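You operate a simulated robot arm through the tools that you are given. There is no shell and no other tool. Be economical: measure what you need, move in short steps, check, and stop when the job is done.

You run a simulated two-armed robot. Do the job below in one go: nothing can be reset, and whatever is moved stays where it is left.

## Task
Empty the brown and green pots into the soil tub and stack them.
Fine: the green one inside the brown one, where that stood; leave the third pot; spill none.

It is judged by the outcome, as a careful person would: the job done as asked, and still so three seconds after it is handed in. It fails if anything else is knocked over, pushed out of place, dropped, spilled or broken.

## Robot
Two 7-joint arms with two-finger parallel grippers on one trunk, on a base that drives. Base frame: it is fixed to the floor where the robot stands at the start and does not move with it; the origin is under the middle of the robot, x ahead of it, y to its left, z up. Units: m, degrees, N and s.
The left shoulder is at the start at [0.05, 0.158, 1.108], the right one opposite. With the tool pointing down near the work surface each hand reaches from about 0.24 to 0.66 m from the robot's upright axis, wherever it stands, measured 20 degrees to its own side. Places, roughly: brown pot (10x9x9 cm) [0.5, 0.1, 0.9]; soil tub [0.7, 0.1, 0.9]. Payload 3.91 kg a hand.
The TCP of each hand is the grasp point between the finger pads, 0.03 m short of the fingertips. In the tool frame z runs along the fingers and y along their closing line. Largest opening 0.11 m; finger width 0.02, thickness 0.01; the body of the gripper, 0.048 by 0.112 m, starts 0.055 m behind the TCP.
Orientation is told as [roll, pitch, yaw] about the base's x, y, z axes, in that order, counted from this pose: with the fingers straight down and closing along the base's y, the tool's x points along the base's -x, its y along +y and its z along -z.

## Interface
- The arms move only by the tool step_arm. It takes "left_rows", "right_rows" or both (then of equal length, played together; a hand with none holds still); each is a list of rows, each a list of 7 numbers: the shift along the base's x, y, z in m, then the turn, a rotation vector about the base's x, y, z in degrees, then the opening, from 0 (shut) to 1 (fully open). In form: [[dx, dy, dz, ax, ay, az, hand], ...]. A call has 1 to 8 rows; each row shifts and turns the commanded pose from where the row before left it. Each row takes 0.2 s and may step no farther than 0.05 m and 8.6 degrees from the row before; otherwise, or with a gripper value out of range, the whole call is refused. A pose out of reach is approached as far as the arm can. The call stops where the force on the tool passes 40 N (or 10 N more than at its start, if that is more) or the arm is blocked; 0.2 s more then pass. The fingers move at their own pace (about 0.153 m/s each) and stop on an object; they squeeze with about 37 N. The grip force told is the motor's: it shows also when the fingers shut on nothing. Time passes only in rows, and 0.2 s behind the last, so rows that do not move let the fingers close. The reply holds the time, the measured pose of the TCP, the force on the tool along the base axes, the opening and the grip force, in the units named above and with some noise, with the torque about the TCP (base axes, N m) and any sound that the robot's microphone picked up.
- Cameras (640 x 400 px; columns grow to the right, rows downward): "scene" is now at [0.1243, 0.0054, 1.2751]; the picture's right is [0.12, -0.99, 0.00], its down [-0.40, -0.05, -0.91] and it looks along [0.91, 0.11, -0.40] (base axes); focal length 214 px, centre (320, 200). "left" rides on the left gripper at [0.072, -0.017, -0.103] in its tool frame; the picture's right is [0.23, 0.97, 0.00], its down [-0.76, 0.18, -0.62] and it looks along [-0.61, 0.14, 0.78] (tool axes); focal length 222 px, centre (320, 200). "right" rides on the right gripper at [0.072, 0.017, -0.103] in its tool frame; the picture's right is [-0.23, 0.97, 0.00], its down [-0.76, -0.18, -0.62] and it looks along [-0.61, -0.14, 0.78] (tool axes); focal length 222 px, centre (320, 200). There is no depth. A picture from a camera that has moved, and an enlarged one, comes with that camera's place and axes in the base frame and with its lens. The place of the scene camera against the robot may be out by one fixed shift of up to 0.018 m in any direction.
- snapshot(camera): a new picture of that camera. The clock stands still meanwhile.
- raise_lower(by): slides the trunk up (or, below 0, down) by that many m; the arms and the scene camera ride with it, the base frame stays. It gives what a move gives, with no picture.
- roll_base(legs): drives the robot by 1 to 6 legs, each [ahead, turn to the left] in m and degrees, along the robot's own axes; the way and the turn of a leg run together, so that a leg with both is an arc; at most 1.5 m and 180 degrees a leg. The arms and the cameras ride along, it lands a little off, and it stops where it bumps. It gives what a move gives.
- turn_head(pan, tilt): turns the head with the scene camera to pan (to the left, within 80 degrees either way) and tilt (down, from -29 to 69), counted from straight ahead of the robot. It gives what a move gives.
- inspect(camera, box): a new picture of the part [left, top, right, bottom] of that camera's present view, enlarged. The clock stands still meanwhile.
- close_job(): hands the job in; it is judged then, once.

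Go step by step. Nothing tells you exact positions but the pictures and the camera data: compare them with the known pose of the tool, close in by small moves and look again before you grip or let go. The budget is 120 turns and 108 pictures, counting those below and the enlarged ones. Unless the task says otherwise, let go and move clear before handing in, and close with one line.

The tools are called after "Emit:" by a JSON object that holds its "method" and its "body". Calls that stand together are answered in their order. step_arm: Moves the arms, as the interface text tells. Its arguments: {"type":"object","properties":{"left_rows":{"type":"array"},"right_rows":{"type":"array"}},"required":[]} The other tools are called the same way: raise_lower (by) slides the trunk up or down; roll_base (legs) drives the base; turn_head (pan, tilt) turns the head that bears the scene camera; snapshot (camera) takes a picture; inspect (camera, box) takes an enlarged picture of a part of a camera's view; close_job () hands the job in.

At the start:

```text
time_s: 0.0
left_tcp_pos: [0.3397, 0.2165, 1.2369]
left_ee_rot: [0.0, -0.1, 0.0]
left_ft_force: [0.5, 0.0, -0.6]
left_torque: [-0.01, -0.01, -0.02]
left_width: 0.11
left_grasp_force: 0.1
right_tcp_pos: [0.3199, -0.121, 1.1816]
right_ee_rot: [0.0, 0.0, 0.0]
right_ft_force: [0.1, -0.5, 0.2]
right_torque: [-0.01, 0.01, 0.0]
right_width: 0.11
right_grasp_force: 0.1
trunk travel left (down, up): [-0.35, 0.132]
robot x, y, heading: [-0.0013, -0.0007, -0.3]
head pan, tilt: [7.0, 23.9]
```

scene: 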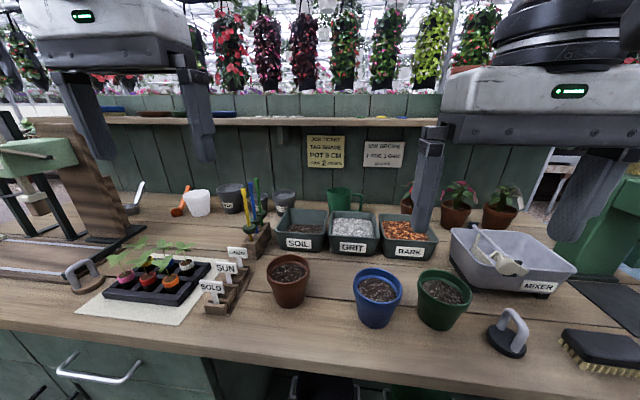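
right: 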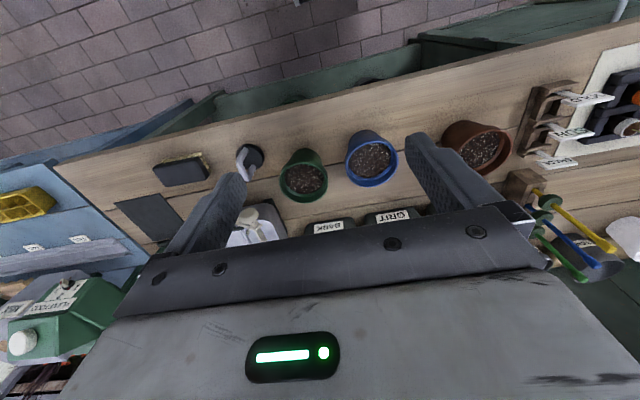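
left: 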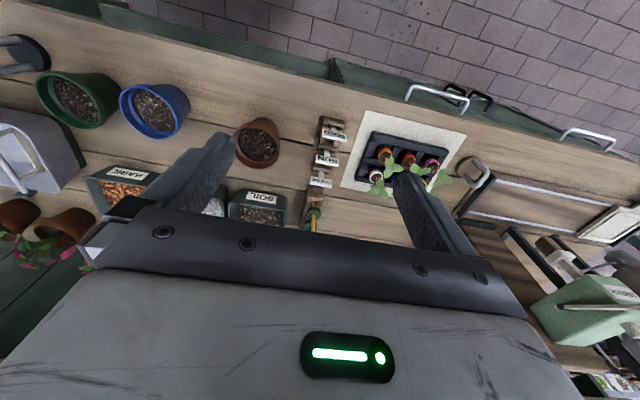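

I see brown (~[0.49,0.12]), blue (~[0.46,-0.07]) and green (~[0.47,-0.20]) pots, and the SOIL tub near [0.70,0.12]. I'll zoom in first.

Emit:
{"method": "inspect", "body": {"camera": "scene", "box": [240, 180, 480, 340]}}

Emit:
{"method": "inspect", "body": {"camera": "right", "box": [220, 100, 540, 300]}}

Emit:
{"method": "inspect", "body": {"camera": "scene", "box": [260, 180, 360, 260]}}

```text
2.50 times, centred on (360, 260) of scene
camera zoom: at [0.1243, 0.0054, 1.2751], right [0.12, -0.99, 0.0], down [-0.4, -0.05, -0.91], along [0.91, 0.11, -0.4], focal length 536 px, centre (220, 50)
```

zoom: 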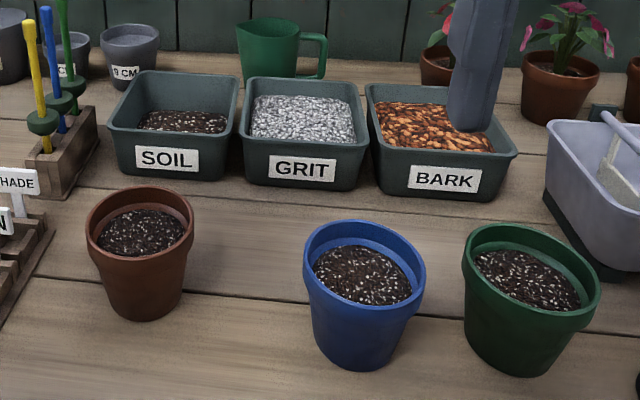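

```text
2.00 times, centred on (380, 200) of right
camera zoom: at [0.247, -0.1052, 1.2857], right [0.23, 0.97, 0.0], down [0.76, -0.18, 0.62], along [0.61, -0.14, -0.78], focal length 444 px, centre (200, 200)
```

zoom: 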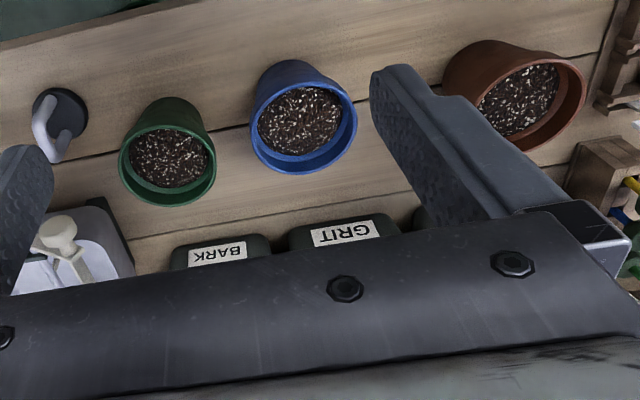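

```text
5.00 times, centred on (310, 220) of scene
camera zoom: at [0.1243, 0.0054, 1.2751], right [0.12, -0.99, 0.0], down [-0.4, -0.05, -0.91], along [0.91, 0.11, -0.4], focal length 1072 px, centre (370, 100)
```

zoom: 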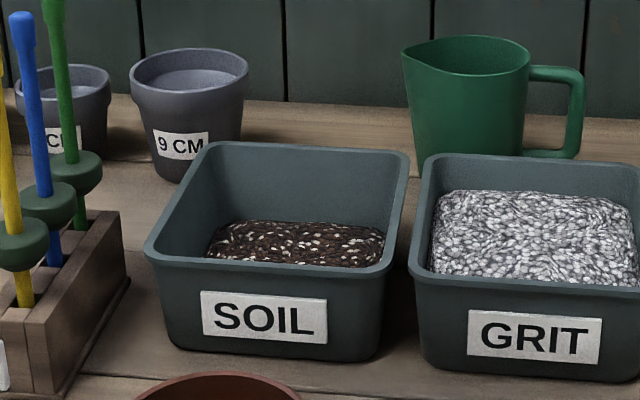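

Pots look about 9.5 cm across, holding soil to roughly 2 cm below the rim. The tub spans about x .66–.80, y .06–.21. I plan near-horizontal grasps and a pour by rolling about the finger axis, so I back off a bit and tilt the left hand forward.

Emit:
{"method": "roll_base", "body": {"legs": [[-0.12, 0]]}}

Emit:
{"method": "step_arm", "body": {"left_rows": [[0, 0, 0, 0, -8.5, 0, 1], [0, 0, 0, 0, -8.5, 0, 1], [0, 0, 0, 0, -8.5, 0, 1], [0, 0, 0, 0, -8.5, 0, 1], [0, 0, 0, 0, -8.5, 0, 1], [0, 0, 0, 0, -8.5, 0, 1], [0, 0, 0, 0, -8.5, 0, 1], [0, 0, 0, 0, -8.5, 0, 1]]}}

Emit:
{"method": "snapshot", "body": {"camera": "scene"}}

Emit:
{"method": "snapshot", "body": {"camera": "left"}}

```text
time_s: 1.2
left_tcp_pos: [0.2203, 0.219, 1.2363]
left_ee_rot: [0.0, -0.1, 0.0]
left_ft_force: [-1.1, -0.2, 0.0]
left_torque: [-0.03, 0.01, -0.03]
left_width: 0.1099
left_grasp_force: 0.0
right_tcp_pos: [0.2005, -0.1213, 1.1804]
right_ee_rot: [-0.1, -0.1, -0.1]
right_ft_force: [0.2, -0.1, -0.5]
right_torque: [-0.04, -0.06, 0.02]
right_width: 0.1101
right_grasp_force: 0.0
trunk travel left (down, up): [-0.35, 0.132]
robot x, y, heading: [-0.1191, 0.0018, -0.0]
head pan, tilt: [7.0, 23.9]
```

```text
time_s: 3.0
left_tcp_pos: [0.2209, 0.2182, 1.2376]
left_ee_rot: [-0.4, -68.1, 0.3]
left_ft_force: [-0.1, 0.0, -0.2]
left_torque: [-0.02, 0.01, -0.01]
left_width: 0.1102
left_grasp_force: 0.0
right_tcp_pos: [0.2011, -0.1211, 1.1818]
right_ee_rot: [0.1, 0.0, 0.1]
right_ft_force: [0.0, -0.5, -0.1]
right_torque: [-0.01, 0.01, 0.0]
right_width: 0.11
right_grasp_force: 0.0
trunk travel left (down, up): [-0.35, 0.132]
robot x, y, heading: [-0.1201, 0.0019, 0.5]
head pan, tilt: [7.0, 23.9]
```

```text
101 pictures are left
camera scene: at [0.0062, 0.0056, 1.2752], right [0.12, -0.99, 0.0], down [-0.4, -0.05, -0.91], along [0.91, 0.11, -0.4], focal length 214 px, centre (320, 200)
```

scene: 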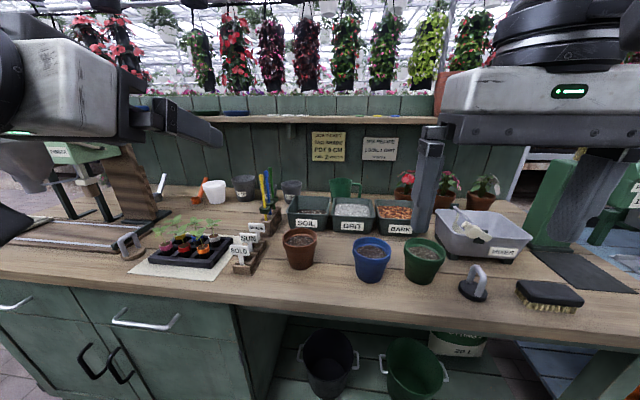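

```text
100 pictures are left
camera left: at [0.0978, 0.2001, 1.2081], right [-0.08, 0.97, -0.21], down [-0.3, 0.18, 0.94], along [0.95, 0.14, 0.27], focal length 222 px, centre (320, 200)
```

left: 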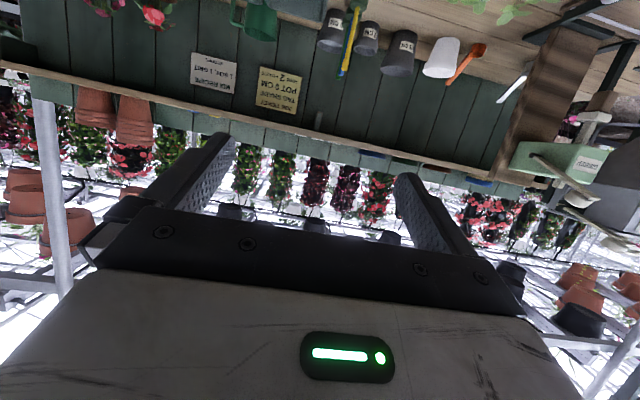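

The brown rim triangulates from the wrist views to about (.470, .124), z≈.943. The scene camera reads about 2 cm too far out. I lower the left hand to a staging point behind the brown pot.

Emit:
{"method": "step_arm", "body": {"left_rows": [[0.015, -0.012, -0.04, 0, 0, 0, 1], [0.015, -0.012, -0.04, 0, 0, 0, 1], [0.015, -0.012, -0.04, 0, 0, 0, 1], [0.015, -0.012, -0.04, 0, 0, 0, 1], [0.015, -0.012, -0.04, 0, 0, 0, 1], [0.015, -0.012, -0.04, 0, 0, 0, 1], [0.01, -0.012, -0.03, 0, 0, 0, 1], [0.0, -0.01, -0.02, 0, 0, 0, 1]]}}

Emit:
{"method": "snapshot", "body": {"camera": "scene"}}

Emit:
{"method": "snapshot", "body": {"camera": "left"}}

```text
time_s: 4.8
left_tcp_pos: [0.35, 0.1269, 0.9765]
left_ee_rot: [-0.3, -68.1, 0.3]
left_ft_force: [-0.4, -0.5, -0.1]
left_torque: [-0.02, 0.03, 0.03]
left_width: 0.1102
left_grasp_force: 0.1
left hand out of reach, approached as far as the arm can: row 1, 2, 3, 8
right_tcp_pos: [0.2009, -0.1198, 1.1826]
right_ee_rot: [0.0, 0.0, 0.0]
right_ft_force: [0.2, 0.3, 0.2]
right_torque: [0.0, -0.02, -0.02]
right_width: 0.1099
right_grasp_force: 0.0
trunk travel left (down, up): [-0.35, 0.132]
robot x, y, heading: [-0.1191, -0.0013, -0.0]
head pan, tilt: [7.0, 23.9]
```

```text
99 pictures are left
camera scene: at [0.006, 0.0055, 1.2752], right [0.12, -0.99, 0.0], down [-0.4, -0.05, -0.91], along [0.91, 0.11, -0.4], focal length 214 px, centre (320, 200)
```

scene: 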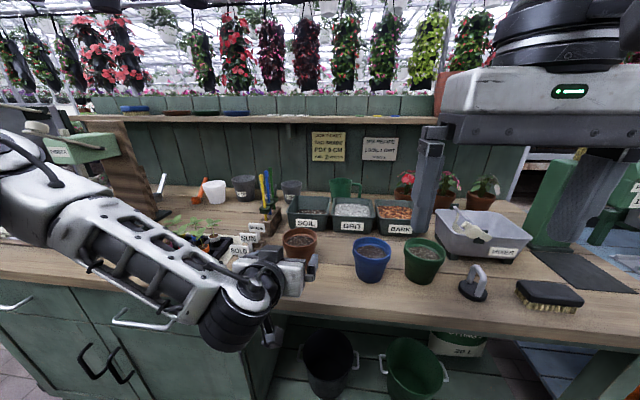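

```text
98 pictures are left
camera left: at [0.2258, 0.1094, 0.9483], right [-0.08, 0.97, -0.21], down [-0.29, 0.18, 0.94], along [0.95, 0.14, 0.27], focal length 222 px, centre (320, 200)
```

left: 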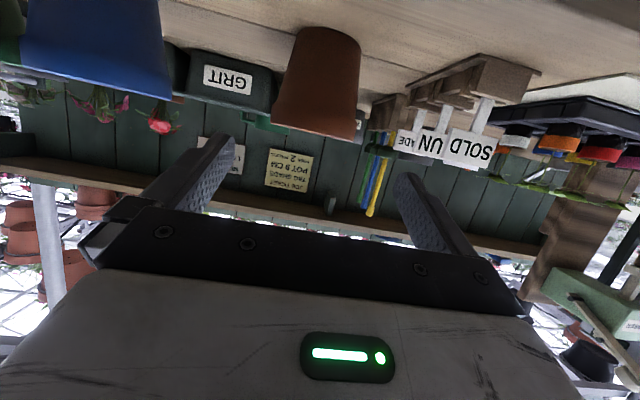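

The fold limit kept the hand from coming closer. I'll raise it slightly, back off another 12 cm, and re-stage.

Emit:
{"method": "roll_base", "body": {"legs": [[-0.13, 0]]}}

Emit:
{"method": "step_arm", "body": {"left_rows": [[0.03, 0, 0, 0, 0, 0, 1], [0.04, 0, -0.01, 0, 0, 0, 1], [0.01, 0, -0.02, 0, 0, 0, 1], [0, 0, -0.02, 0, 0, 0, 1]]}}

Emit:
{"method": "snapshot", "body": {"camera": "left"}}

Emit:
{"method": "snapshot", "body": {"camera": "scene"}}

```text
time_s: 6.1
left_tcp_pos: [0.2224, 0.1265, 0.9772]
left_ee_rot: [-0.3, -68.0, 0.1]
left_ft_force: [0.5, 0.4, 0.3]
left_torque: [0.0, 0.03, -0.01]
left_width: 0.1102
left_grasp_force: 0.2
right_tcp_pos: [0.0738, -0.121, 1.1809]
right_ee_rot: [-0.1, 0.0, -0.1]
right_ft_force: [-0.2, -0.6, 0.2]
right_torque: [-0.02, -0.04, 0.02]
right_width: 0.11
right_grasp_force: 0.0
trunk travel left (down, up): [-0.35, 0.132]
robot x, y, heading: [-0.2435, -0.0014, -0.1]
head pan, tilt: [7.0, 23.9]
```

```text
time_s: 7.1
left_tcp_pos: [0.2919, 0.1562, 0.9497]
left_ee_rot: [-0.3, -67.9, 0.1]
left_ft_force: [-0.4, 0.1, 0.9]
left_torque: [-0.02, 0.02, 0.02]
left_width: 0.1101
left_grasp_force: 0.0
left hand out of reach, approached as far as the arm can: row 2, 3, 4
right_tcp_pos: [0.075, -0.1204, 1.1819]
right_ee_rot: [0.0, 0.0, -0.1]
right_ft_force: [-0.2, -0.5, -1.0]
right_torque: [0.02, 0.02, 0.01]
right_width: 0.1101
right_grasp_force: 0.0
trunk travel left (down, up): [-0.35, 0.132]
robot x, y, heading: [-0.2425, 0.0013, -0.3]
head pan, tilt: [7.0, 23.9]
```

```text
97 pictures are left
camera left: at [0.1689, 0.1393, 0.9204], right [-0.08, 0.97, -0.21], down [-0.29, 0.18, 0.94], along [0.95, 0.14, 0.27], focal length 222 px, centre (320, 200)
```

left: 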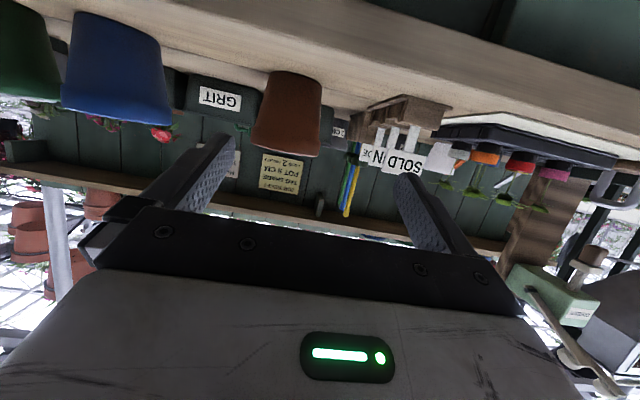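

```text
96 pictures are left
camera scene: at [-0.1207, 0.0053, 1.2751], right [0.12, -0.99, 0.0], down [-0.4, -0.05, -0.91], along [0.91, 0.11, -0.4], focal length 214 px, centre (320, 200)
```

scene: 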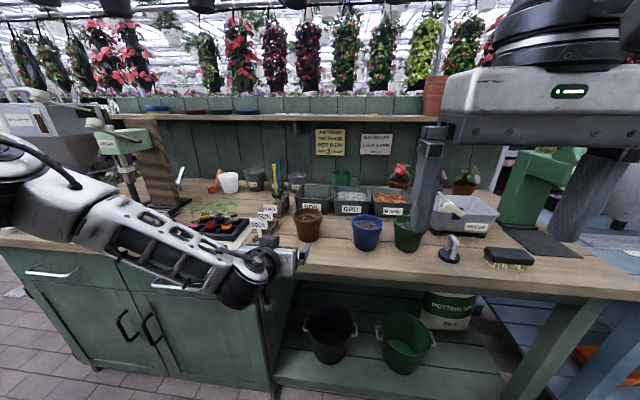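

The limit seems to ease farther out. I'll raise the hand a little and move it forward to see whether tracking recovers.

Emit:
{"method": "step_arm", "body": {"left_rows": [[0.02, -0.01, 0.03, 0, 0, 0, 1], [0.04, -0.01, 0.02, 0, 0, 0, 1], [0.03, -0.012, 0, 0, 0, 0, 1], [0, 0, 0, 0, 0, 0, 1]]}}

```text
time_s: 8.1
left_tcp_pos: [0.3669, 0.1492, 1.0147]
left_ee_rot: [-0.4, -67.9, 0.1]
left_ft_force: [-0.1, 0.1, 0.0]
left_torque: [0.04, -0.04, 0.02]
left_width: 0.11
left_grasp_force: 0.1
left hand out of reach, approached as far as the arm can: row 2, 3
right_tcp_pos: [0.0744, -0.1221, 1.1818]
right_ee_rot: [0.0, 0.1, -0.1]
right_ft_force: [-0.2, 0.6, -0.1]
right_torque: [-0.06, -0.01, 0.02]
right_width: 0.1102
right_grasp_force: 0.1
trunk travel left (down, up): [-0.35, 0.132]
robot x, y, heading: [-0.2438, 0.0029, 0.1]
head pan, tilt: [7.0, 23.9]
```

Inward reach is limited with yaw 0, so I'll turn the hand to the right by about 25°, which suits the forearm's direction.

Emit:
{"method": "step_arm", "body": {"left_rows": [[0, 0, 0, 0, 0, -8.5, 1], [0, 0, 0, 0, 0, -8.5, 1], [0, 0, 0, 0, 0, -8.5, 1], [0, 0.01, -0.03, 0, 0, 0, 1], [0, 0.01, -0.03, 0, 0, 0, 1], [0, 0.01, -0.03, 0, 0, 0, 1]]}}

Emit:
{"method": "snapshot", "body": {"camera": "scene"}}

```text
time_s: 9.5
left_tcp_pos: [0.3692, 0.1803, 0.9226]
left_ee_rot: [-0.3, -67.9, -25.5]
left_ft_force: [0.3, -0.4, -0.1]
left_torque: [0.01, 0.01, 0.03]
left_width: 0.11
left_grasp_force: 0.0
right_tcp_pos: [0.0742, -0.1221, 1.183]
right_ee_rot: [0.0, 0.0, -0.2]
right_ft_force: [-0.7, 0.1, -0.4]
right_torque: [0.01, -0.01, -0.03]
right_width: 0.1098
right_grasp_force: 0.1
trunk travel left (down, up): [-0.35, 0.132]
robot x, y, heading: [-0.2432, 0.0005, -0.2]
head pan, tilt: [7.0, 23.9]
```

```text
95 pictures are left
camera scene: at [-0.1205, 0.0051, 1.2751], right [0.12, -0.99, 0.0], down [-0.4, -0.05, -0.91], along [0.91, 0.11, -0.41], focal length 214 px, centre (320, 200)
```

scene: 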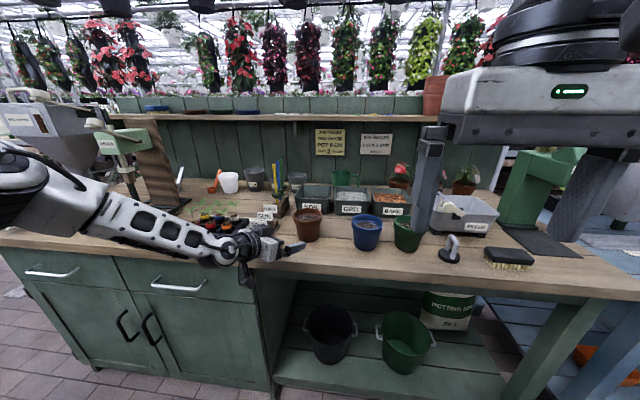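

It tracks now. I check clearance to the rack and the seedling tray.

Emit:
{"method": "inspect", "body": {"camera": "scene", "box": [180, 180, 340, 280]}}

Emit:
{"method": "snapshot", "body": {"camera": "left"}}

```text
4.00 times, centred on (260, 230) of scene
camera zoom: at [-0.1205, 0.0051, 1.2751], right [0.12, -0.99, 0.0], down [-0.4, -0.05, -0.91], along [0.91, 0.11, -0.41], focal length 858 px, centre (560, 80)
```

zoom: 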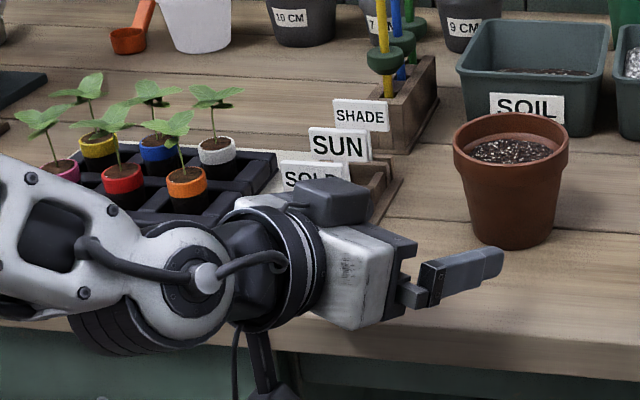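

```text
93 pictures are left
camera left: at [0.2498, 0.2167, 0.8937], right [0.34, 0.91, -0.21], down [-0.19, 0.29, 0.94], along [0.92, -0.28, 0.27], focal length 222 px, centre (320, 200)
```

left: 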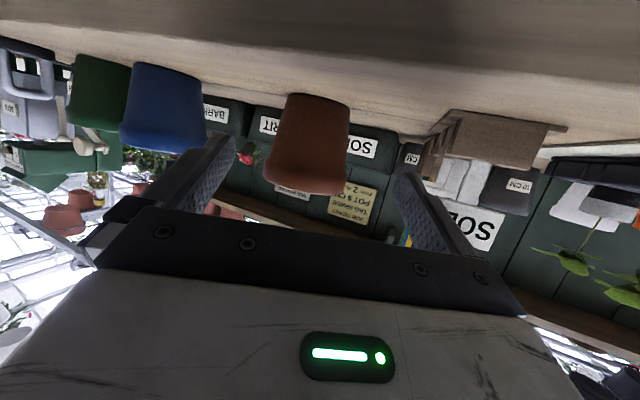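

The wrist camera hangs below the hand, too close to the bench. I raise the hand and flip it 180° about the finger axis so the camera rides on top and the reverse roll is free for pouring.

Emit:
{"method": "step_arm", "body": {"left_rows": [[0, 0, 0.04, 0, 0, 0, 1], [0, 0, 0.04, 7.11, -3.39, -3.19, 1], [0, 0, 0, 7.11, -3.39, -3.19, 1], [0, 0, 0, 7.11, -3.39, -3.19, 1], [0, 0, 0, 7.11, -3.39, -3.19, 1], [0, 0, 0, 7.11, -3.39, -3.19, 1], [0, 0, 0, 7.11, -3.39, -3.19, 1], [0, 0, 0, 7.11, -3.39, -3.19, 1]]}}

Emit:
{"method": "step_arm", "body": {"left_rows": [[0, 0, 0, 7.11, -3.39, -3.19, 1], [0, 0, 0, 7.11, -3.39, -3.19, 1], [0, 0, 0, 7.11, -3.39, -3.19, 1], [0, 0, 0, 7.11, -3.39, -3.19, 1], [0, 0, 0, 7.11, -3.39, -3.19, 1], [0, 0, 0, 7.11, -3.39, -3.19, 1], [0, 0, 0, 7.11, -3.39, -3.19, 1], [0, 0, 0, 7.11, -3.39, -3.19, 1]]}}

```text
time_s: 11.3
left_tcp_pos: [0.3676, 0.1789, 1.0023]
left_ee_rot: [64.6, -28.0, -103.1]
left_ft_force: [0.2, 0.3, -0.8]
left_torque: [-0.01, 0.01, -0.02]
left_width: 0.1096
left_grasp_force: 0.2
right_tcp_pos: [0.0741, -0.123, 1.1812]
right_ee_rot: [0.1, 0.0, -0.1]
right_ft_force: [-0.1, -0.4, -0.7]
right_torque: [0.01, 0.04, 0.0]
right_width: 0.1099
right_grasp_force: 0.0
trunk travel left (down, up): [-0.35, 0.132]
robot x, y, heading: [-0.2469, 0.0005, -0.2]
head pan, tilt: [7.0, 23.9]
```

```text
time_s: 13.1
left_tcp_pos: [0.3667, 0.1813, 1.0026]
left_ee_rot: [62.7, 34.5, -131.8]
left_ft_force: [0.2, 0.3, 0.2]
left_torque: [0.04, 0.02, 0.02]
left_width: 0.1101
left_grasp_force: 0.0
right_tcp_pos: [0.0732, -0.1217, 1.181]
right_ee_rot: [0.0, 0.0, -0.2]
right_ft_force: [-0.5, 0.2, -0.2]
right_torque: [0.01, 0.0, -0.03]
right_width: 0.1099
right_grasp_force: 0.0
trunk travel left (down, up): [-0.35, 0.132]
robot x, y, heading: [-0.2453, 0.0008, -0.1]
head pan, tilt: [7.0, 23.9]
```

Emit:
{"method": "step_arm", "body": {"left_rows": [[0, 0, 0, 7.11, -3.39, -3.19, 1], [0, 0, 0, 7.11, -3.39, -3.19, 1], [0, 0, 0, 7.11, -3.39, -3.19, 1], [0, 0, 0, 7.11, -3.39, -3.19, 1], [0, 0, 0, 7.11, -3.39, -3.19, 1], [0, 0, 0, 7.11, -3.39, -3.19, 1], [0, 0, 0, 1.25, -0.6, -0.56, 1], [0, 0, 0, 0, 0, 0, 1]]}}

Emit:
{"method": "snapshot", "body": {"camera": "left"}}

Emit:
{"method": "snapshot", "body": {"camera": "scene"}}

```text
time_s: 14.9
left_tcp_pos: [0.3674, 0.1811, 1.0038]
left_ee_rot: [-0.1, 67.8, 154.5]
left_ft_force: [-0.1, -0.1, 0.0]
left_torque: [-0.03, 0.0, 0.04]
left_width: 0.1101
left_grasp_force: 0.1
right_tcp_pos: [0.0744, -0.1216, 1.182]
right_ee_rot: [0.0, 0.1, -0.1]
right_ft_force: [0.0, -0.1, 0.1]
right_torque: [0.02, 0.0, 0.01]
right_width: 0.11
right_grasp_force: 0.0
trunk travel left (down, up): [-0.35, 0.132]
robot x, y, heading: [-0.246, -0.0033, -0.1]
head pan, tilt: [7.0, 23.9]
```

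```text
92 pictures are left
camera left: at [0.3118, 0.224, 1.1088], right [-0.34, -0.92, 0.21], down [-0.86, 0.21, -0.47], along [0.39, -0.34, -0.86], focal length 222 px, centre (320, 200)
```

left: 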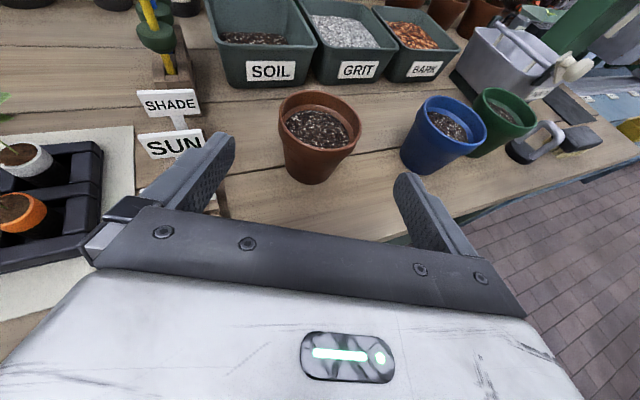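

```text
91 pictures are left
camera scene: at [-0.1207, 0.0052, 1.2751], right [0.12, -0.99, 0.0], down [-0.4, -0.05, -0.91], along [0.91, 0.11, -0.4], focal length 214 px, centre (320, 200)
```

scene: 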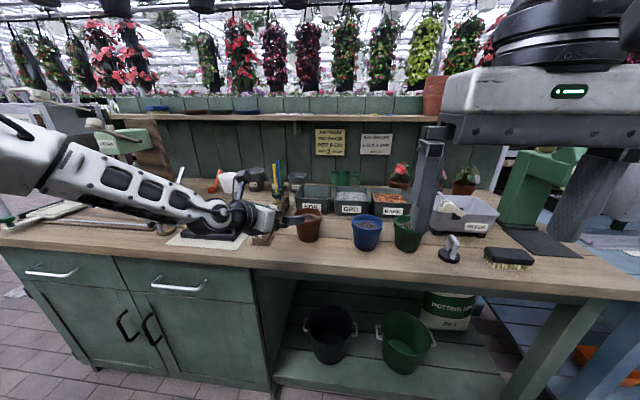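

Camera is on top now; the brown rim is at about (.476,.126). I lower to grasp height on the approach line, staying clear of the label rack.

Emit:
{"method": "step_arm", "body": {"left_rows": [[-0.015, -0.01, -0.03, 0, 0, 0, 1], [0, 0, -0.04, 0, 0, 0, 1], [0, 0, -0.03, 0, 0, 0, 1], [0.02, -0.008, 0, 0, 0, 0, 1]]}}

Emit:
{"method": "snapshot", "body": {"camera": "left"}}

Emit:
{"method": "inspect", "body": {"camera": "scene", "box": [200, 170, 360, 270]}}

```text
time_s: 15.9
left_tcp_pos: [0.3612, 0.1726, 0.9178]
left_ee_rot: [0.1, 68.0, 154.6]
left_ft_force: [0.5, 0.7, -0.4]
left_torque: [0.0, 0.0, -0.01]
left_width: 0.11
left_grasp_force: 0.2
left hand out of reach, approached as far as the arm can: row 3, 4
right_tcp_pos: [0.0746, -0.1212, 1.1815]
right_ee_rot: [0.0, 0.0, -0.1]
right_ft_force: [-0.2, 0.4, -0.7]
right_torque: [0.0, 0.01, -0.01]
right_width: 0.11
right_grasp_force: 0.1
trunk travel left (down, up): [-0.35, 0.132]
robot x, y, heading: [-0.2437, -0.0003, 0.1]
head pan, tilt: [7.0, 23.9]
```

```text
90 pictures are left
camera left: at [0.3063, 0.2163, 1.0233], right [-0.34, -0.92, 0.21], down [-0.86, 0.21, -0.47], along [0.39, -0.34, -0.86], focal length 222 px, centre (320, 200)
```

left: 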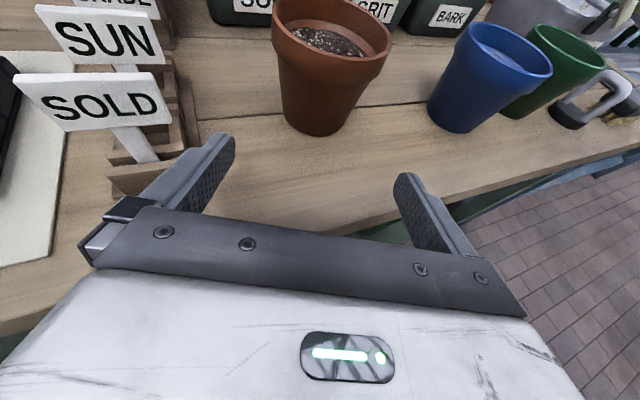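

```text
4.00 times, centred on (280, 220) of scene
camera zoom: at [-0.1206, 0.0052, 1.2751], right [0.12, -0.99, 0.0], down [-0.4, -0.05, -0.91], along [0.91, 0.11, -0.41], focal length 858 px, centre (480, 120)
```

zoom: 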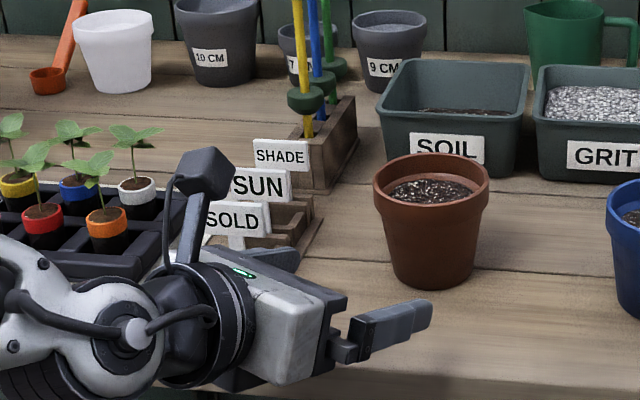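

Alignment with the brown pot looks central. I advance along the line and look again before the fingers straddle the pot.

Emit:
{"method": "step_arm", "body": {"left_rows": [[0.03, -0.012, 0, 0, 0, 0, 1], [0.03, -0.012, -0.005, 0, 0, 0, 1], [0, 0, -0.005, 0, 0, 0, 1]]}}

Emit:
{"method": "snapshot", "body": {"camera": "left"}}

Emit:
{"method": "inspect", "body": {"camera": "scene", "box": [200, 170, 360, 270]}}

```text
time_s: 16.7
left_tcp_pos: [0.3879, 0.1721, 0.9414]
left_ee_rot: [0.2, 67.9, 154.9]
left_ft_force: [-0.6, -0.2, 0.2]
left_torque: [-0.04, -0.01, 0.0]
left_width: 0.1098
left_grasp_force: 0.0
left hand out of reach, approached as far as the arm can: row 1, 2
right_tcp_pos: [0.0739, -0.1227, 1.1829]
right_ee_rot: [0.1, 0.0, -0.1]
right_ft_force: [0.0, 0.2, 1.1]
right_torque: [0.0, 0.02, 0.03]
right_width: 0.1099
right_grasp_force: 0.0
trunk travel left (down, up): [-0.35, 0.132]
robot x, y, heading: [-0.2459, -0.0022, -0.1]
head pan, tilt: [7.0, 23.9]
```

```text
88 pictures are left
camera left: at [0.3327, 0.2157, 1.0474], right [-0.34, -0.92, 0.21], down [-0.86, 0.21, -0.47], along [0.39, -0.34, -0.86], focal length 222 px, centre (320, 200)
```

left: 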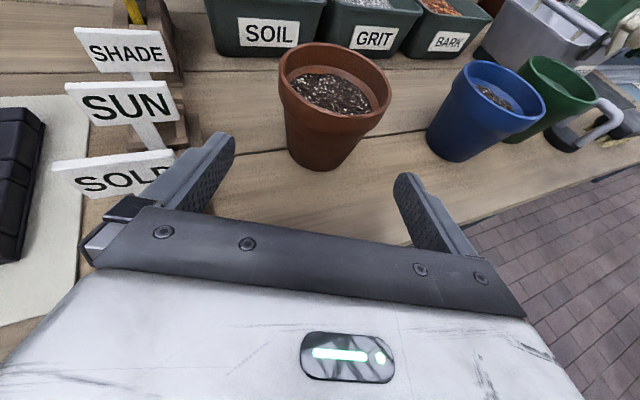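

```text
4.00 times, centred on (280, 220) of scene
camera zoom: at [-0.1207, 0.0053, 1.2751], right [0.12, -0.99, 0.0], down [-0.4, -0.05, -0.91], along [0.91, 0.11, -0.4], focal length 858 px, centre (480, 120)
```

zoom: 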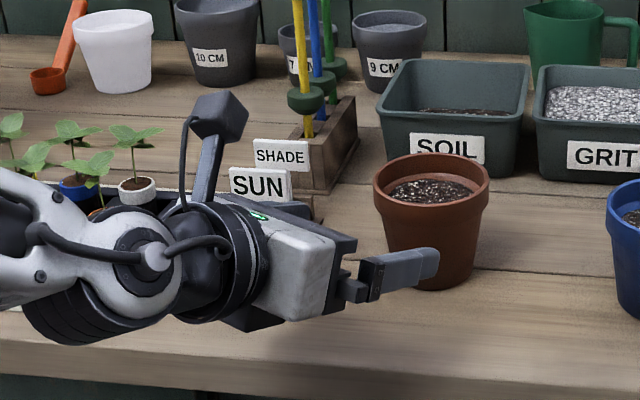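

The arm slides up instead of forward, so a wrist limit is in play. I test a slightly steeper tool pitch and see whether it tracks.

Emit:
{"method": "step_arm", "body": {"left_rows": [[0, 0, 0, 2.6, 5.4, 0, 1], [0, 0, 0, 2.6, 5.4, 0, 1], [0.01, -0.005, 0, 0, 0, 0, 1], [0, -0.005, -0.015, 0, 0, 0, 1], [0, -0.005, -0.015, 0, 0, 0, 1]]}}

```text
time_s: 17.9
left_tcp_pos: [0.3799, 0.1677, 0.9254]
left_ee_rot: [-0.1, 56.0, 154.7]
left_ft_force: [0.0, -0.3, 0.5]
left_torque: [-0.01, -0.04, 0.0]
left_width: 0.1098
left_grasp_force: 0.1
left hand out of reach, approached as far as the arm can: row 3, 4, 5
right_tcp_pos: [0.0736, -0.1212, 1.1809]
right_ee_rot: [-0.1, -0.1, 0.0]
right_ft_force: [0.4, -0.6, 0.9]
right_torque: [-0.03, -0.01, 0.04]
right_width: 0.11
right_grasp_force: 0.1
trunk travel left (down, up): [-0.35, 0.132]
robot x, y, heading: [-0.2452, 0.0023, -0.2]
head pan, tilt: [7.0, 23.9]
```

Descending now pulls the hand back, so this is the outer reach limit: I should stand closer. I'll retract the hand, restore the pitch, and drive ahead about 14 cm.

Emit:
{"method": "step_arm", "body": {"left_rows": [[-0.03, 0, 0.01, -2.6, -5.4, 0, 1], [-0.04, 0, 0.01, -2.6, -5.4, 0, 1], [-0.04, 0, 0.01, 0, 0, 0, 1], [-0.04, 0, 0, 0, 0, 0, 1]]}}

Emit:
{"method": "roll_base", "body": {"legs": [[0.14, 0]]}}

Emit:
{"method": "snapshot", "body": {"camera": "left"}}

```text
time_s: 18.9
left_tcp_pos: [0.2273, 0.1684, 0.9548]
left_ee_rot: [0.1, 68.0, 154.8]
left_ft_force: [-0.3, -0.2, 0.0]
left_torque: [0.0, 0.01, -0.03]
left_width: 0.1098
left_grasp_force: 0.0
right_tcp_pos: [0.075, -0.1212, 1.1819]
right_ee_rot: [0.1, 0.0, 0.0]
right_ft_force: [0.0, -0.8, -0.2]
right_torque: [-0.02, 0.02, 0.06]
right_width: 0.1101
right_grasp_force: 0.2
trunk travel left (down, up): [-0.35, 0.132]
robot x, y, heading: [-0.2491, 0.0003, -0.2]
head pan, tilt: [7.0, 23.9]
```

```text
time_s: 20.2
left_tcp_pos: [0.3705, 0.1626, 0.9531]
left_ee_rot: [0.1, 67.9, 154.4]
left_ft_force: [-0.2, -0.3, 0.2]
left_torque: [-0.01, 0.01, -0.01]
left_width: 0.1101
left_grasp_force: 0.2
right_tcp_pos: [0.2142, -0.1238, 1.1812]
right_ee_rot: [0.0, 0.0, -0.4]
right_ft_force: [0.7, -0.1, 0.1]
right_torque: [0.01, 0.03, -0.03]
right_width: 0.1101
right_grasp_force: 0.1
trunk travel left (down, up): [-0.35, 0.132]
robot x, y, heading: [-0.1042, -0.0048, -0.5]
head pan, tilt: [7.0, 23.9]
```

```text
86 pictures are left
camera left: at [0.3157, 0.2084, 1.06], right [-0.34, -0.91, 0.21], down [-0.86, 0.21, -0.47], along [0.39, -0.34, -0.86], focal length 222 px, centre (320, 200)
```

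left: 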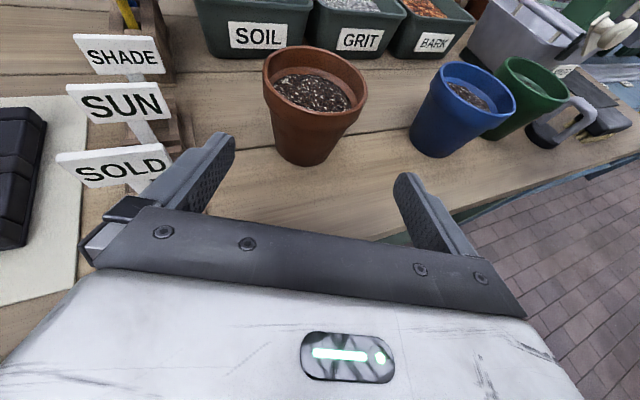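

Now within reach, the pot centre measures (.477,.127). I lower to grasp height and move partway in.

Emit:
{"method": "step_arm", "body": {"left_rows": [[0, 0, -0.025, 0, 0, 0, 1], [0, 0, -0.024, 0, 0, 0, 1], [0.025, -0.005, 0, 0, 0, 0, 1], [0.025, -0.005, 0, 0, 0, 0, 1]]}}

Emit:
{"method": "snapshot", "body": {"camera": "left"}}

Emit:
{"method": "inspect", "body": {"camera": "scene", "box": [200, 190, 360, 290]}}

```text
time_s: 21.2
left_tcp_pos: [0.4202, 0.1535, 0.9058]
left_ee_rot: [0.1, 68.0, 154.3]
left_ft_force: [-0.5, 0.8, -0.5]
left_torque: [0.0, 0.0, -0.04]
left_width: 0.1097
left_grasp_force: 0.1
right_tcp_pos: [0.2163, -0.1239, 1.1816]
right_ee_rot: [0.0, 0.0, -0.4]
right_ft_force: [0.3, 1.0, -0.3]
right_torque: [0.0, -0.01, -0.01]
right_width: 0.1102
right_grasp_force: 0.0
trunk travel left (down, up): [-0.35, 0.132]
robot x, y, heading: [-0.1041, 0.0006, -0.4]
head pan, tilt: [7.0, 23.9]
```

```text
85 pictures are left
camera left: at [0.3658, 0.1988, 1.012], right [-0.34, -0.91, 0.21], down [-0.86, 0.21, -0.47], along [0.39, -0.34, -0.86], focal length 222 px, centre (320, 200)
```

left: 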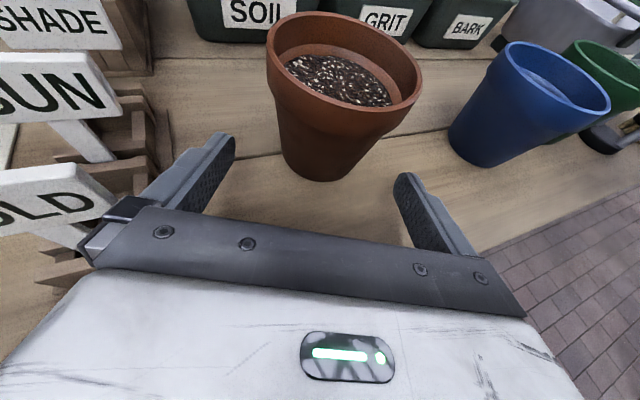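

```text
4.00 times, centred on (280, 240) of scene
camera zoom: at [0.0213, 0.0037, 1.2751], right [0.12, -0.99, 0.0], down [-0.4, -0.05, -0.91], along [0.91, 0.11, -0.41], focal length 858 px, centre (480, 40)
```

zoom: 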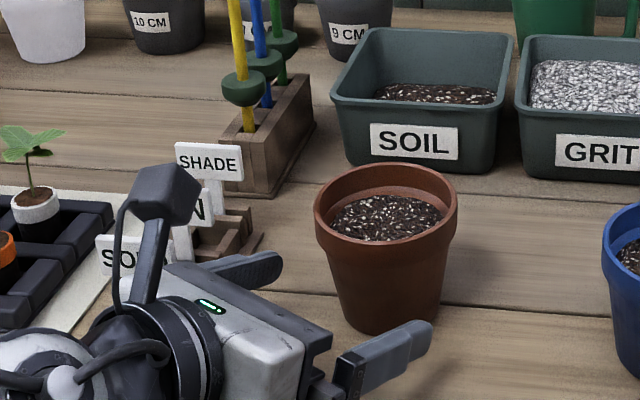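

Aligned along the finger axis within a few millimetres. I advance so the pads straddle the pot.

Emit:
{"method": "step_arm", "body": {"left_rows": [[0.016, -0.007, 0, 0, 0, 0, 1], [0.016, -0.007, 0, 0, 0, 0, 1], [0.013, -0.0065, 0, 0, 0, 0, 1]]}}

Emit:
{"method": "snapshot", "body": {"camera": "left"}}

Emit:
{"method": "inspect", "body": {"camera": "scene", "box": [200, 190, 360, 290]}}

```text
time_s: 22.0
left_tcp_pos: [0.4621, 0.1377, 0.9093]
left_ee_rot: [0.1, 67.8, 154.4]
left_ft_force: [0.4, 0.5, 0.2]
left_torque: [-0.01, -0.01, -0.01]
left_width: 0.1098
left_grasp_force: 0.1
left hand out of reach, approached as far as the arm can: row 3
right_tcp_pos: [0.2149, -0.1241, 1.1822]
right_ee_rot: [0.0, 0.0, -0.4]
right_ft_force: [0.4, 1.0, -1.1]
right_torque: [-0.01, -0.04, -0.03]
right_width: 0.1103
right_grasp_force: 0.0
trunk travel left (down, up): [-0.35, 0.132]
robot x, y, heading: [-0.1025, 0.0022, -0.2]
head pan, tilt: [7.0, 23.9]
```

```text
83 pictures are left
camera left: at [0.4074, 0.1825, 1.0169], right [-0.34, -0.91, 0.21], down [-0.86, 0.21, -0.47], along [0.38, -0.34, -0.86], focal length 222 px, centre (320, 200)
```

left: 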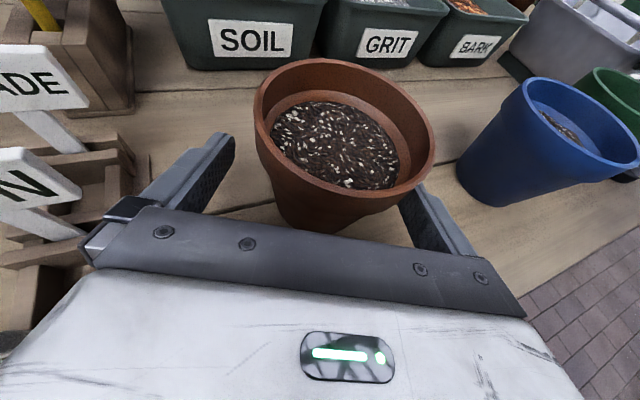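

```text
4.00 times, centred on (280, 240) of scene
camera zoom: at [0.0211, 0.0039, 1.2751], right [0.12, -0.99, 0.0], down [-0.4, -0.05, -0.91], along [0.91, 0.11, -0.4], focal length 858 px, centre (480, 40)
```

zoom: 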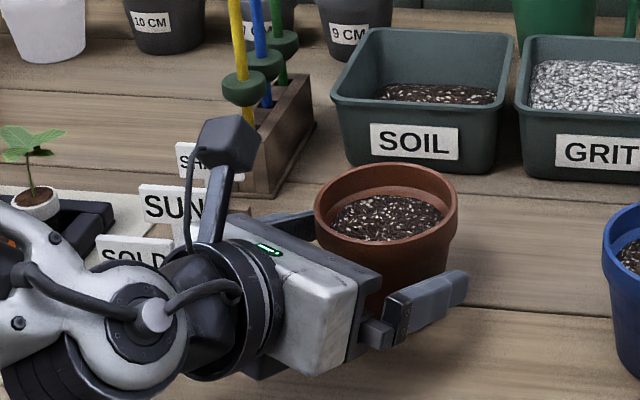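

The hand is 5 mm short but the pads cover the pot's diameter (pot centre ~17 mm ahead of the TCP, tips at 30). I close gently.

Emit:
{"method": "step_arm", "body": {"left_rows": [[0, 0, 0, 0, 0, 0, 0.8], [0, 0, 0, 0, 0, 0, 0], [0, 0, 0, 0, 0, 0, 0], [0, 0, 0, 0, 0, 0, 0]]}}

Emit:
{"method": "snapshot", "body": {"camera": "left"}}

```text
time_s: 23.0
left_tcp_pos: [0.4629, 0.138, 0.9115]
left_ee_rot: [0.0, 67.9, 154.3]
left_ft_force: [0.6, -0.2, 0.4]
left_torque: [0.0, -0.06, 0.0]
left_width: 0.0798
left_grasp_force: 36.9
right_tcp_pos: [0.2141, -0.1242, 1.1817]
right_ee_rot: [-0.1, 0.0, -0.4]
right_ft_force: [-0.4, -0.5, 0.9]
right_torque: [0.01, 0.04, 0.0]
right_width: 0.11
right_grasp_force: 0.1
trunk travel left (down, up): [-0.35, 0.132]
robot x, y, heading: [-0.1067, 0.002, -0.2]
head pan, tilt: [7.0, 23.9]
```

```text
81 pictures are left
camera left: at [0.4074, 0.1823, 1.0171], right [-0.35, -0.91, 0.21], down [-0.86, 0.21, -0.47], along [0.39, -0.34, -0.86], focal length 222 px, centre (320, 200)
```

left: 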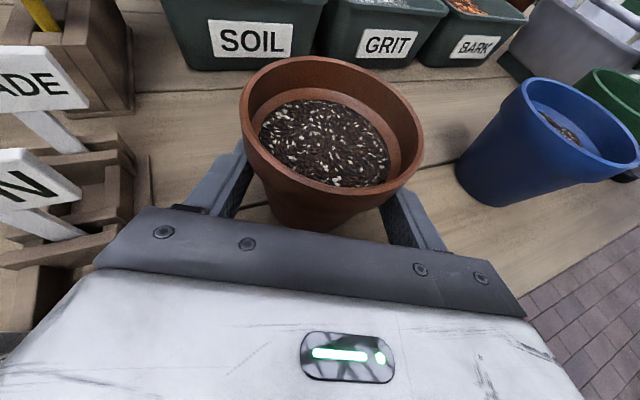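

Gripped at 80 mm width; the pot shifted ~5 mm left. I lift straight up and check weight.

Emit:
{"method": "step_arm", "body": {"left_rows": [[0, 0, 0.02, 0, 0, 0, 0], [0, 0, 0.03, 0, 0, 0, 0], [0, 0, 0.04, 0, 0, 0, 0], [0, 0, 0.04, 0, 0, 0, 0], [0, 0, 0.02, 0, 0, 0, 0]]}}

Emit:
{"method": "snapshot", "body": {"camera": "left"}}

Emit:
{"method": "snapshot", "body": {"camera": "scene"}}

```text
time_s: 24.2
left_tcp_pos: [0.4613, 0.1387, 1.0613]
left_ee_rot: [0.0, 67.9, 154.3]
left_ft_force: [0.2, 0.3, -1.5]
left_torque: [-0.02, 0.02, 0.01]
left_width: 0.0799
left_grasp_force: 36.9
right_tcp_pos: [0.2148, -0.1243, 1.1825]
right_ee_rot: [0.0, -0.1, -0.4]
right_ft_force: [0.2, 0.9, -0.5]
right_torque: [0.01, 0.0, 0.0]
right_width: 0.11
right_grasp_force: 0.1
trunk travel left (down, up): [-0.35, 0.132]
robot x, y, heading: [-0.108, -0.0026, -0.2]
head pan, tilt: [7.0, 23.9]
```

```text
80 pictures are left
camera left: at [0.4067, 0.1819, 1.1677], right [-0.35, -0.91, 0.21], down [-0.86, 0.21, -0.47], along [0.38, -0.34, -0.86], focal length 222 px, centre (320, 200)
```

left: 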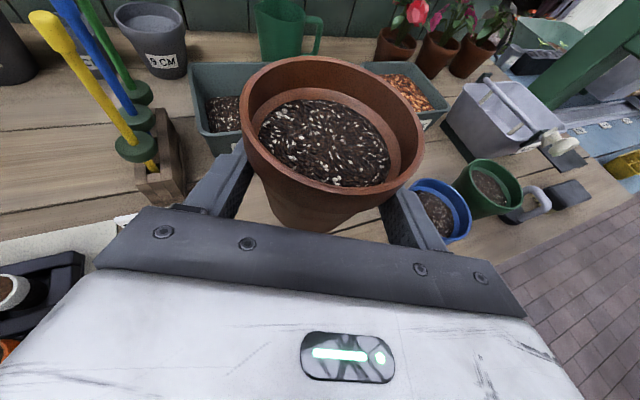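

```text
79 pictures are left
camera scene: at [0.0211, 0.0038, 1.2751], right [0.12, -0.99, 0.0], down [-0.4, -0.05, -0.91], along [0.91, 0.11, -0.4], focal length 214 px, centre (320, 200)
```

scene: 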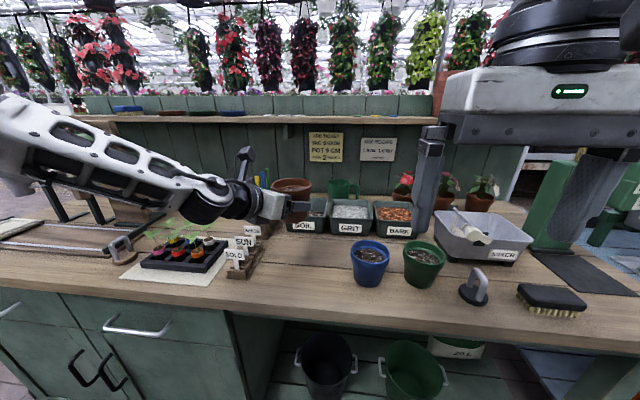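

The pot is light and level. I drive ahead 15 cm with it held high.

Emit:
{"method": "roll_base", "body": {"legs": [[0.15, 0]]}}

Emit:
{"method": "snapshot", "body": {"camera": "left"}}

Emit:
{"method": "snapshot", "body": {"camera": "scene"}}

```text
time_s: 25.6
left_tcp_pos: [0.6092, 0.1357, 1.0617]
left_ee_rot: [0.1, 67.9, 154.4]
left_ft_force: [0.2, -0.7, -0.7]
left_torque: [-0.02, 0.05, -0.02]
left_width: 0.08
left_grasp_force: 36.9
right_tcp_pos: [0.3634, -0.1251, 1.1814]
right_ee_rot: [0.0, 0.0, -0.4]
right_ft_force: [0.3, -0.1, 0.0]
right_torque: [0.0, 0.01, 0.01]
right_width: 0.11
right_grasp_force: 0.0
trunk travel left (down, up): [-0.35, 0.132]
robot x, y, heading: [0.0463, -0.0028, -0.2]
head pan, tilt: [7.0, 23.9]
```

```text
78 pictures are left
camera left: at [0.5544, 0.1808, 1.1671], right [-0.35, -0.91, 0.21], down [-0.86, 0.21, -0.47], along [0.39, -0.34, -0.86], focal length 222 px, centre (320, 200)
```

left: 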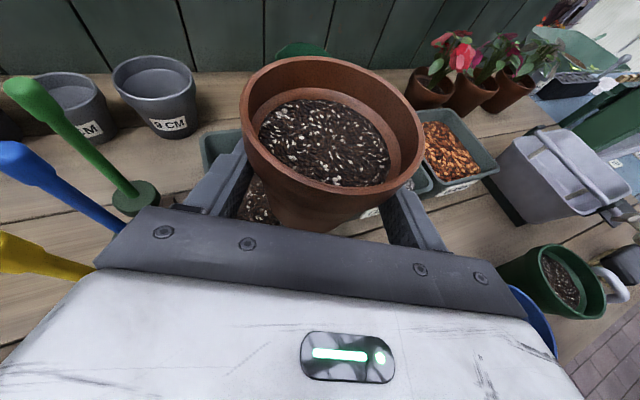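

```text
77 pictures are left
camera scene: at [0.1688, 0.0027, 1.275], right [0.11, -0.99, 0.0], down [-0.4, -0.05, -0.91], along [0.91, 0.1, -0.41], focal length 214 px, centre (320, 200)
```

scene: 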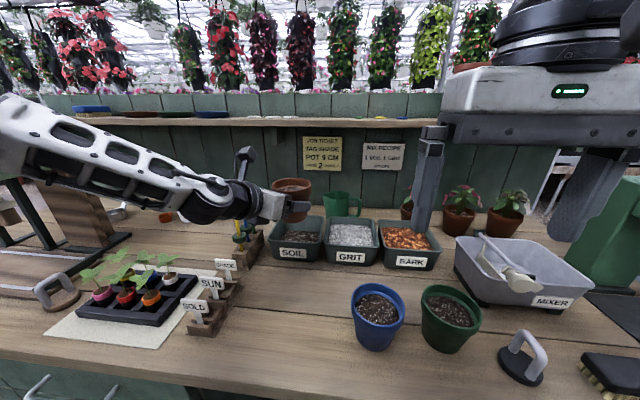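

Tub centre works out to about (.715,.133), with dibbers at y≈.27 up to z≈1.06. I drive ahead a little more and position the pot over the tub.

Emit:
{"method": "roll_base", "body": {"legs": [[0.075, 0]]}}

Emit:
{"method": "step_arm", "body": {"left_rows": [[0.005, -0.015, 0, 0, 0, 0, 0], [0.005, -0.015, 0, 0, 0, 0, 0], [0, 0, 0, 0, 0, 0, 0]]}}

Emit:
{"method": "snapshot", "body": {"camera": "left"}}

Emit:
{"method": "snapshot", "body": {"camera": "scene"}}

```text
time_s: 26.8
left_tcp_pos: [0.6766, 0.1351, 1.0607]
left_ee_rot: [0.2, 67.8, 154.5]
left_ft_force: [-0.4, 0.1, -0.9]
left_torque: [0.02, -0.01, 0.0]
left_width: 0.0797
left_grasp_force: 36.4
right_tcp_pos: [0.4311, -0.1263, 1.1818]
right_ee_rot: [-0.1, -0.1, -0.5]
right_ft_force: [0.2, 0.2, -0.5]
right_torque: [0.01, 0.01, -0.01]
right_width: 0.1101
right_grasp_force: 0.0
trunk travel left (down, up): [-0.35, 0.132]
robot x, y, heading: [0.1127, -0.0052, -0.4]
head pan, tilt: [7.0, 23.9]
stopped in leg 1: the robot was blocked; the commanded pose is now the measured one
```

```text
time_s: 27.6
left_tcp_pos: [0.6872, 0.1066, 1.0615]
left_ee_rot: [0.1, 67.9, 154.5]
left_ft_force: [0.2, -0.6, -1.1]
left_torque: [0.02, 0.03, -0.03]
left_width: 0.0797
left_grasp_force: 36.9
right_tcp_pos: [0.4304, -0.1265, 1.1814]
right_ee_rot: [0.1, 0.1, -0.5]
right_ft_force: [-0.6, -0.7, 0.9]
right_torque: [-0.02, 0.04, -0.01]
right_width: 0.1101
right_grasp_force: 0.0
trunk travel left (down, up): [-0.35, 0.132]
robot x, y, heading: [0.112, -0.0004, -0.5]
head pan, tilt: [7.0, 23.9]
```

```text
76 pictures are left
camera left: at [0.6321, 0.1506, 1.1673], right [-0.34, -0.92, 0.21], down [-0.86, 0.21, -0.47], along [0.39, -0.34, -0.86], focal length 222 px, centre (320, 200)
```

left: 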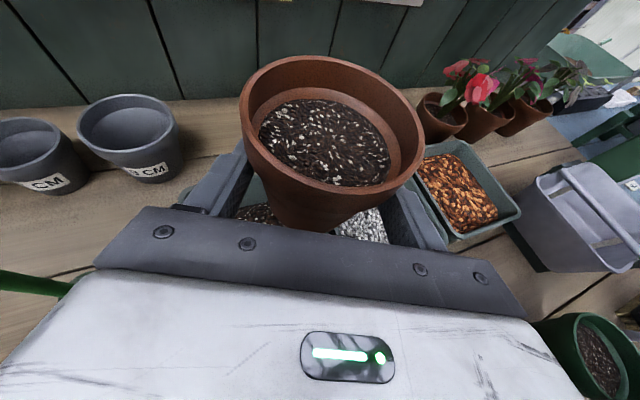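

```text
75 pictures are left
camera scene: at [0.2368, 0.0023, 1.2751], right [0.12, -0.99, 0.0], down [-0.4, -0.05, -0.91], along [0.91, 0.11, -0.4], focal length 214 px, centre (320, 200)
```

scene: 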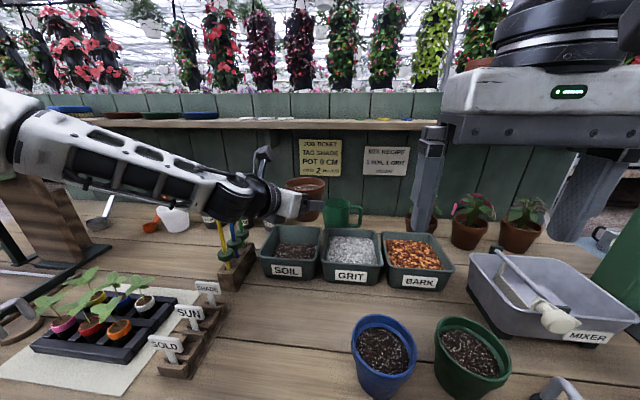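

Blocked gently at the bench, but close enough. I shift to the pour spot, lower slightly, and begin rolling to about 60°.

Emit:
{"method": "step_arm", "body": {"left_rows": [[0.007, 0, -0.015, 0, 0, 0, 0], [0, 0, 0, -7.11, 3.39, 3.19, 0], [0, 0, 0, -7.11, 3.39, 3.19, 0], [0, 0, 0, -7.11, 3.39, 3.19, 0], [0, 0, 0, -7.11, 3.39, 3.19, 0], [0, 0, 0, -7.11, 3.39, 3.19, 0]]}}

Emit:
{"method": "inspect", "body": {"camera": "scene", "box": [200, 130, 360, 290]}}

Emit:
{"method": "snapshot", "body": {"camera": "left"}}

```text
time_s: 29.0
left_tcp_pos: [0.6948, 0.1066, 1.0459]
left_ee_rot: [59.1, 42.9, -137.8]
left_ft_force: [-0.2, -0.3, -0.6]
left_torque: [0.0, 0.03, 0.02]
left_width: 0.0798
left_grasp_force: 37.2
right_tcp_pos: [0.4322, -0.125, 1.1816]
right_ee_rot: [-0.1, 0.1, -0.5]
right_ft_force: [0.1, 0.8, 0.3]
right_torque: [0.0, 0.0, -0.03]
right_width: 0.1102
right_grasp_force: 0.0
trunk travel left (down, up): [-0.35, 0.132]
robot x, y, heading: [0.1103, -0.0052, -0.3]
head pan, tilt: [7.0, 23.9]
```

```text
2.50 times, centred on (280, 210) of scene
camera zoom: at [0.2368, 0.0023, 1.2751], right [0.12, -0.99, 0.0], down [-0.4, -0.05, -0.91], along [0.91, 0.11, -0.41], focal length 536 px, centre (420, 175)
```

zoom: 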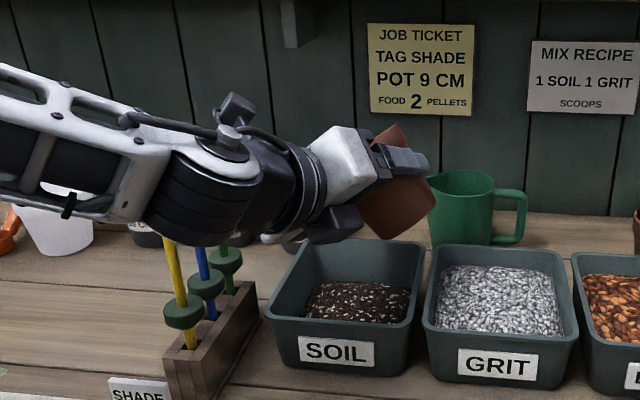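

```text
73 pictures are left
camera left: at [0.6483, 0.1959, 1.1237], right [0.04, -0.64, 0.77], down [-0.95, -0.26, -0.17], along [0.31, -0.72, -0.62], focal length 222 px, centre (320, 200)
```

left: 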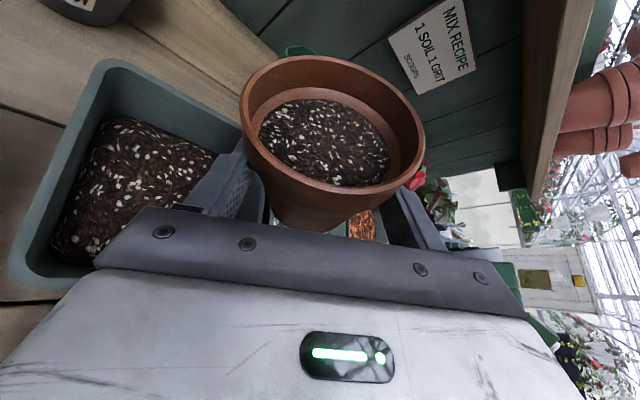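

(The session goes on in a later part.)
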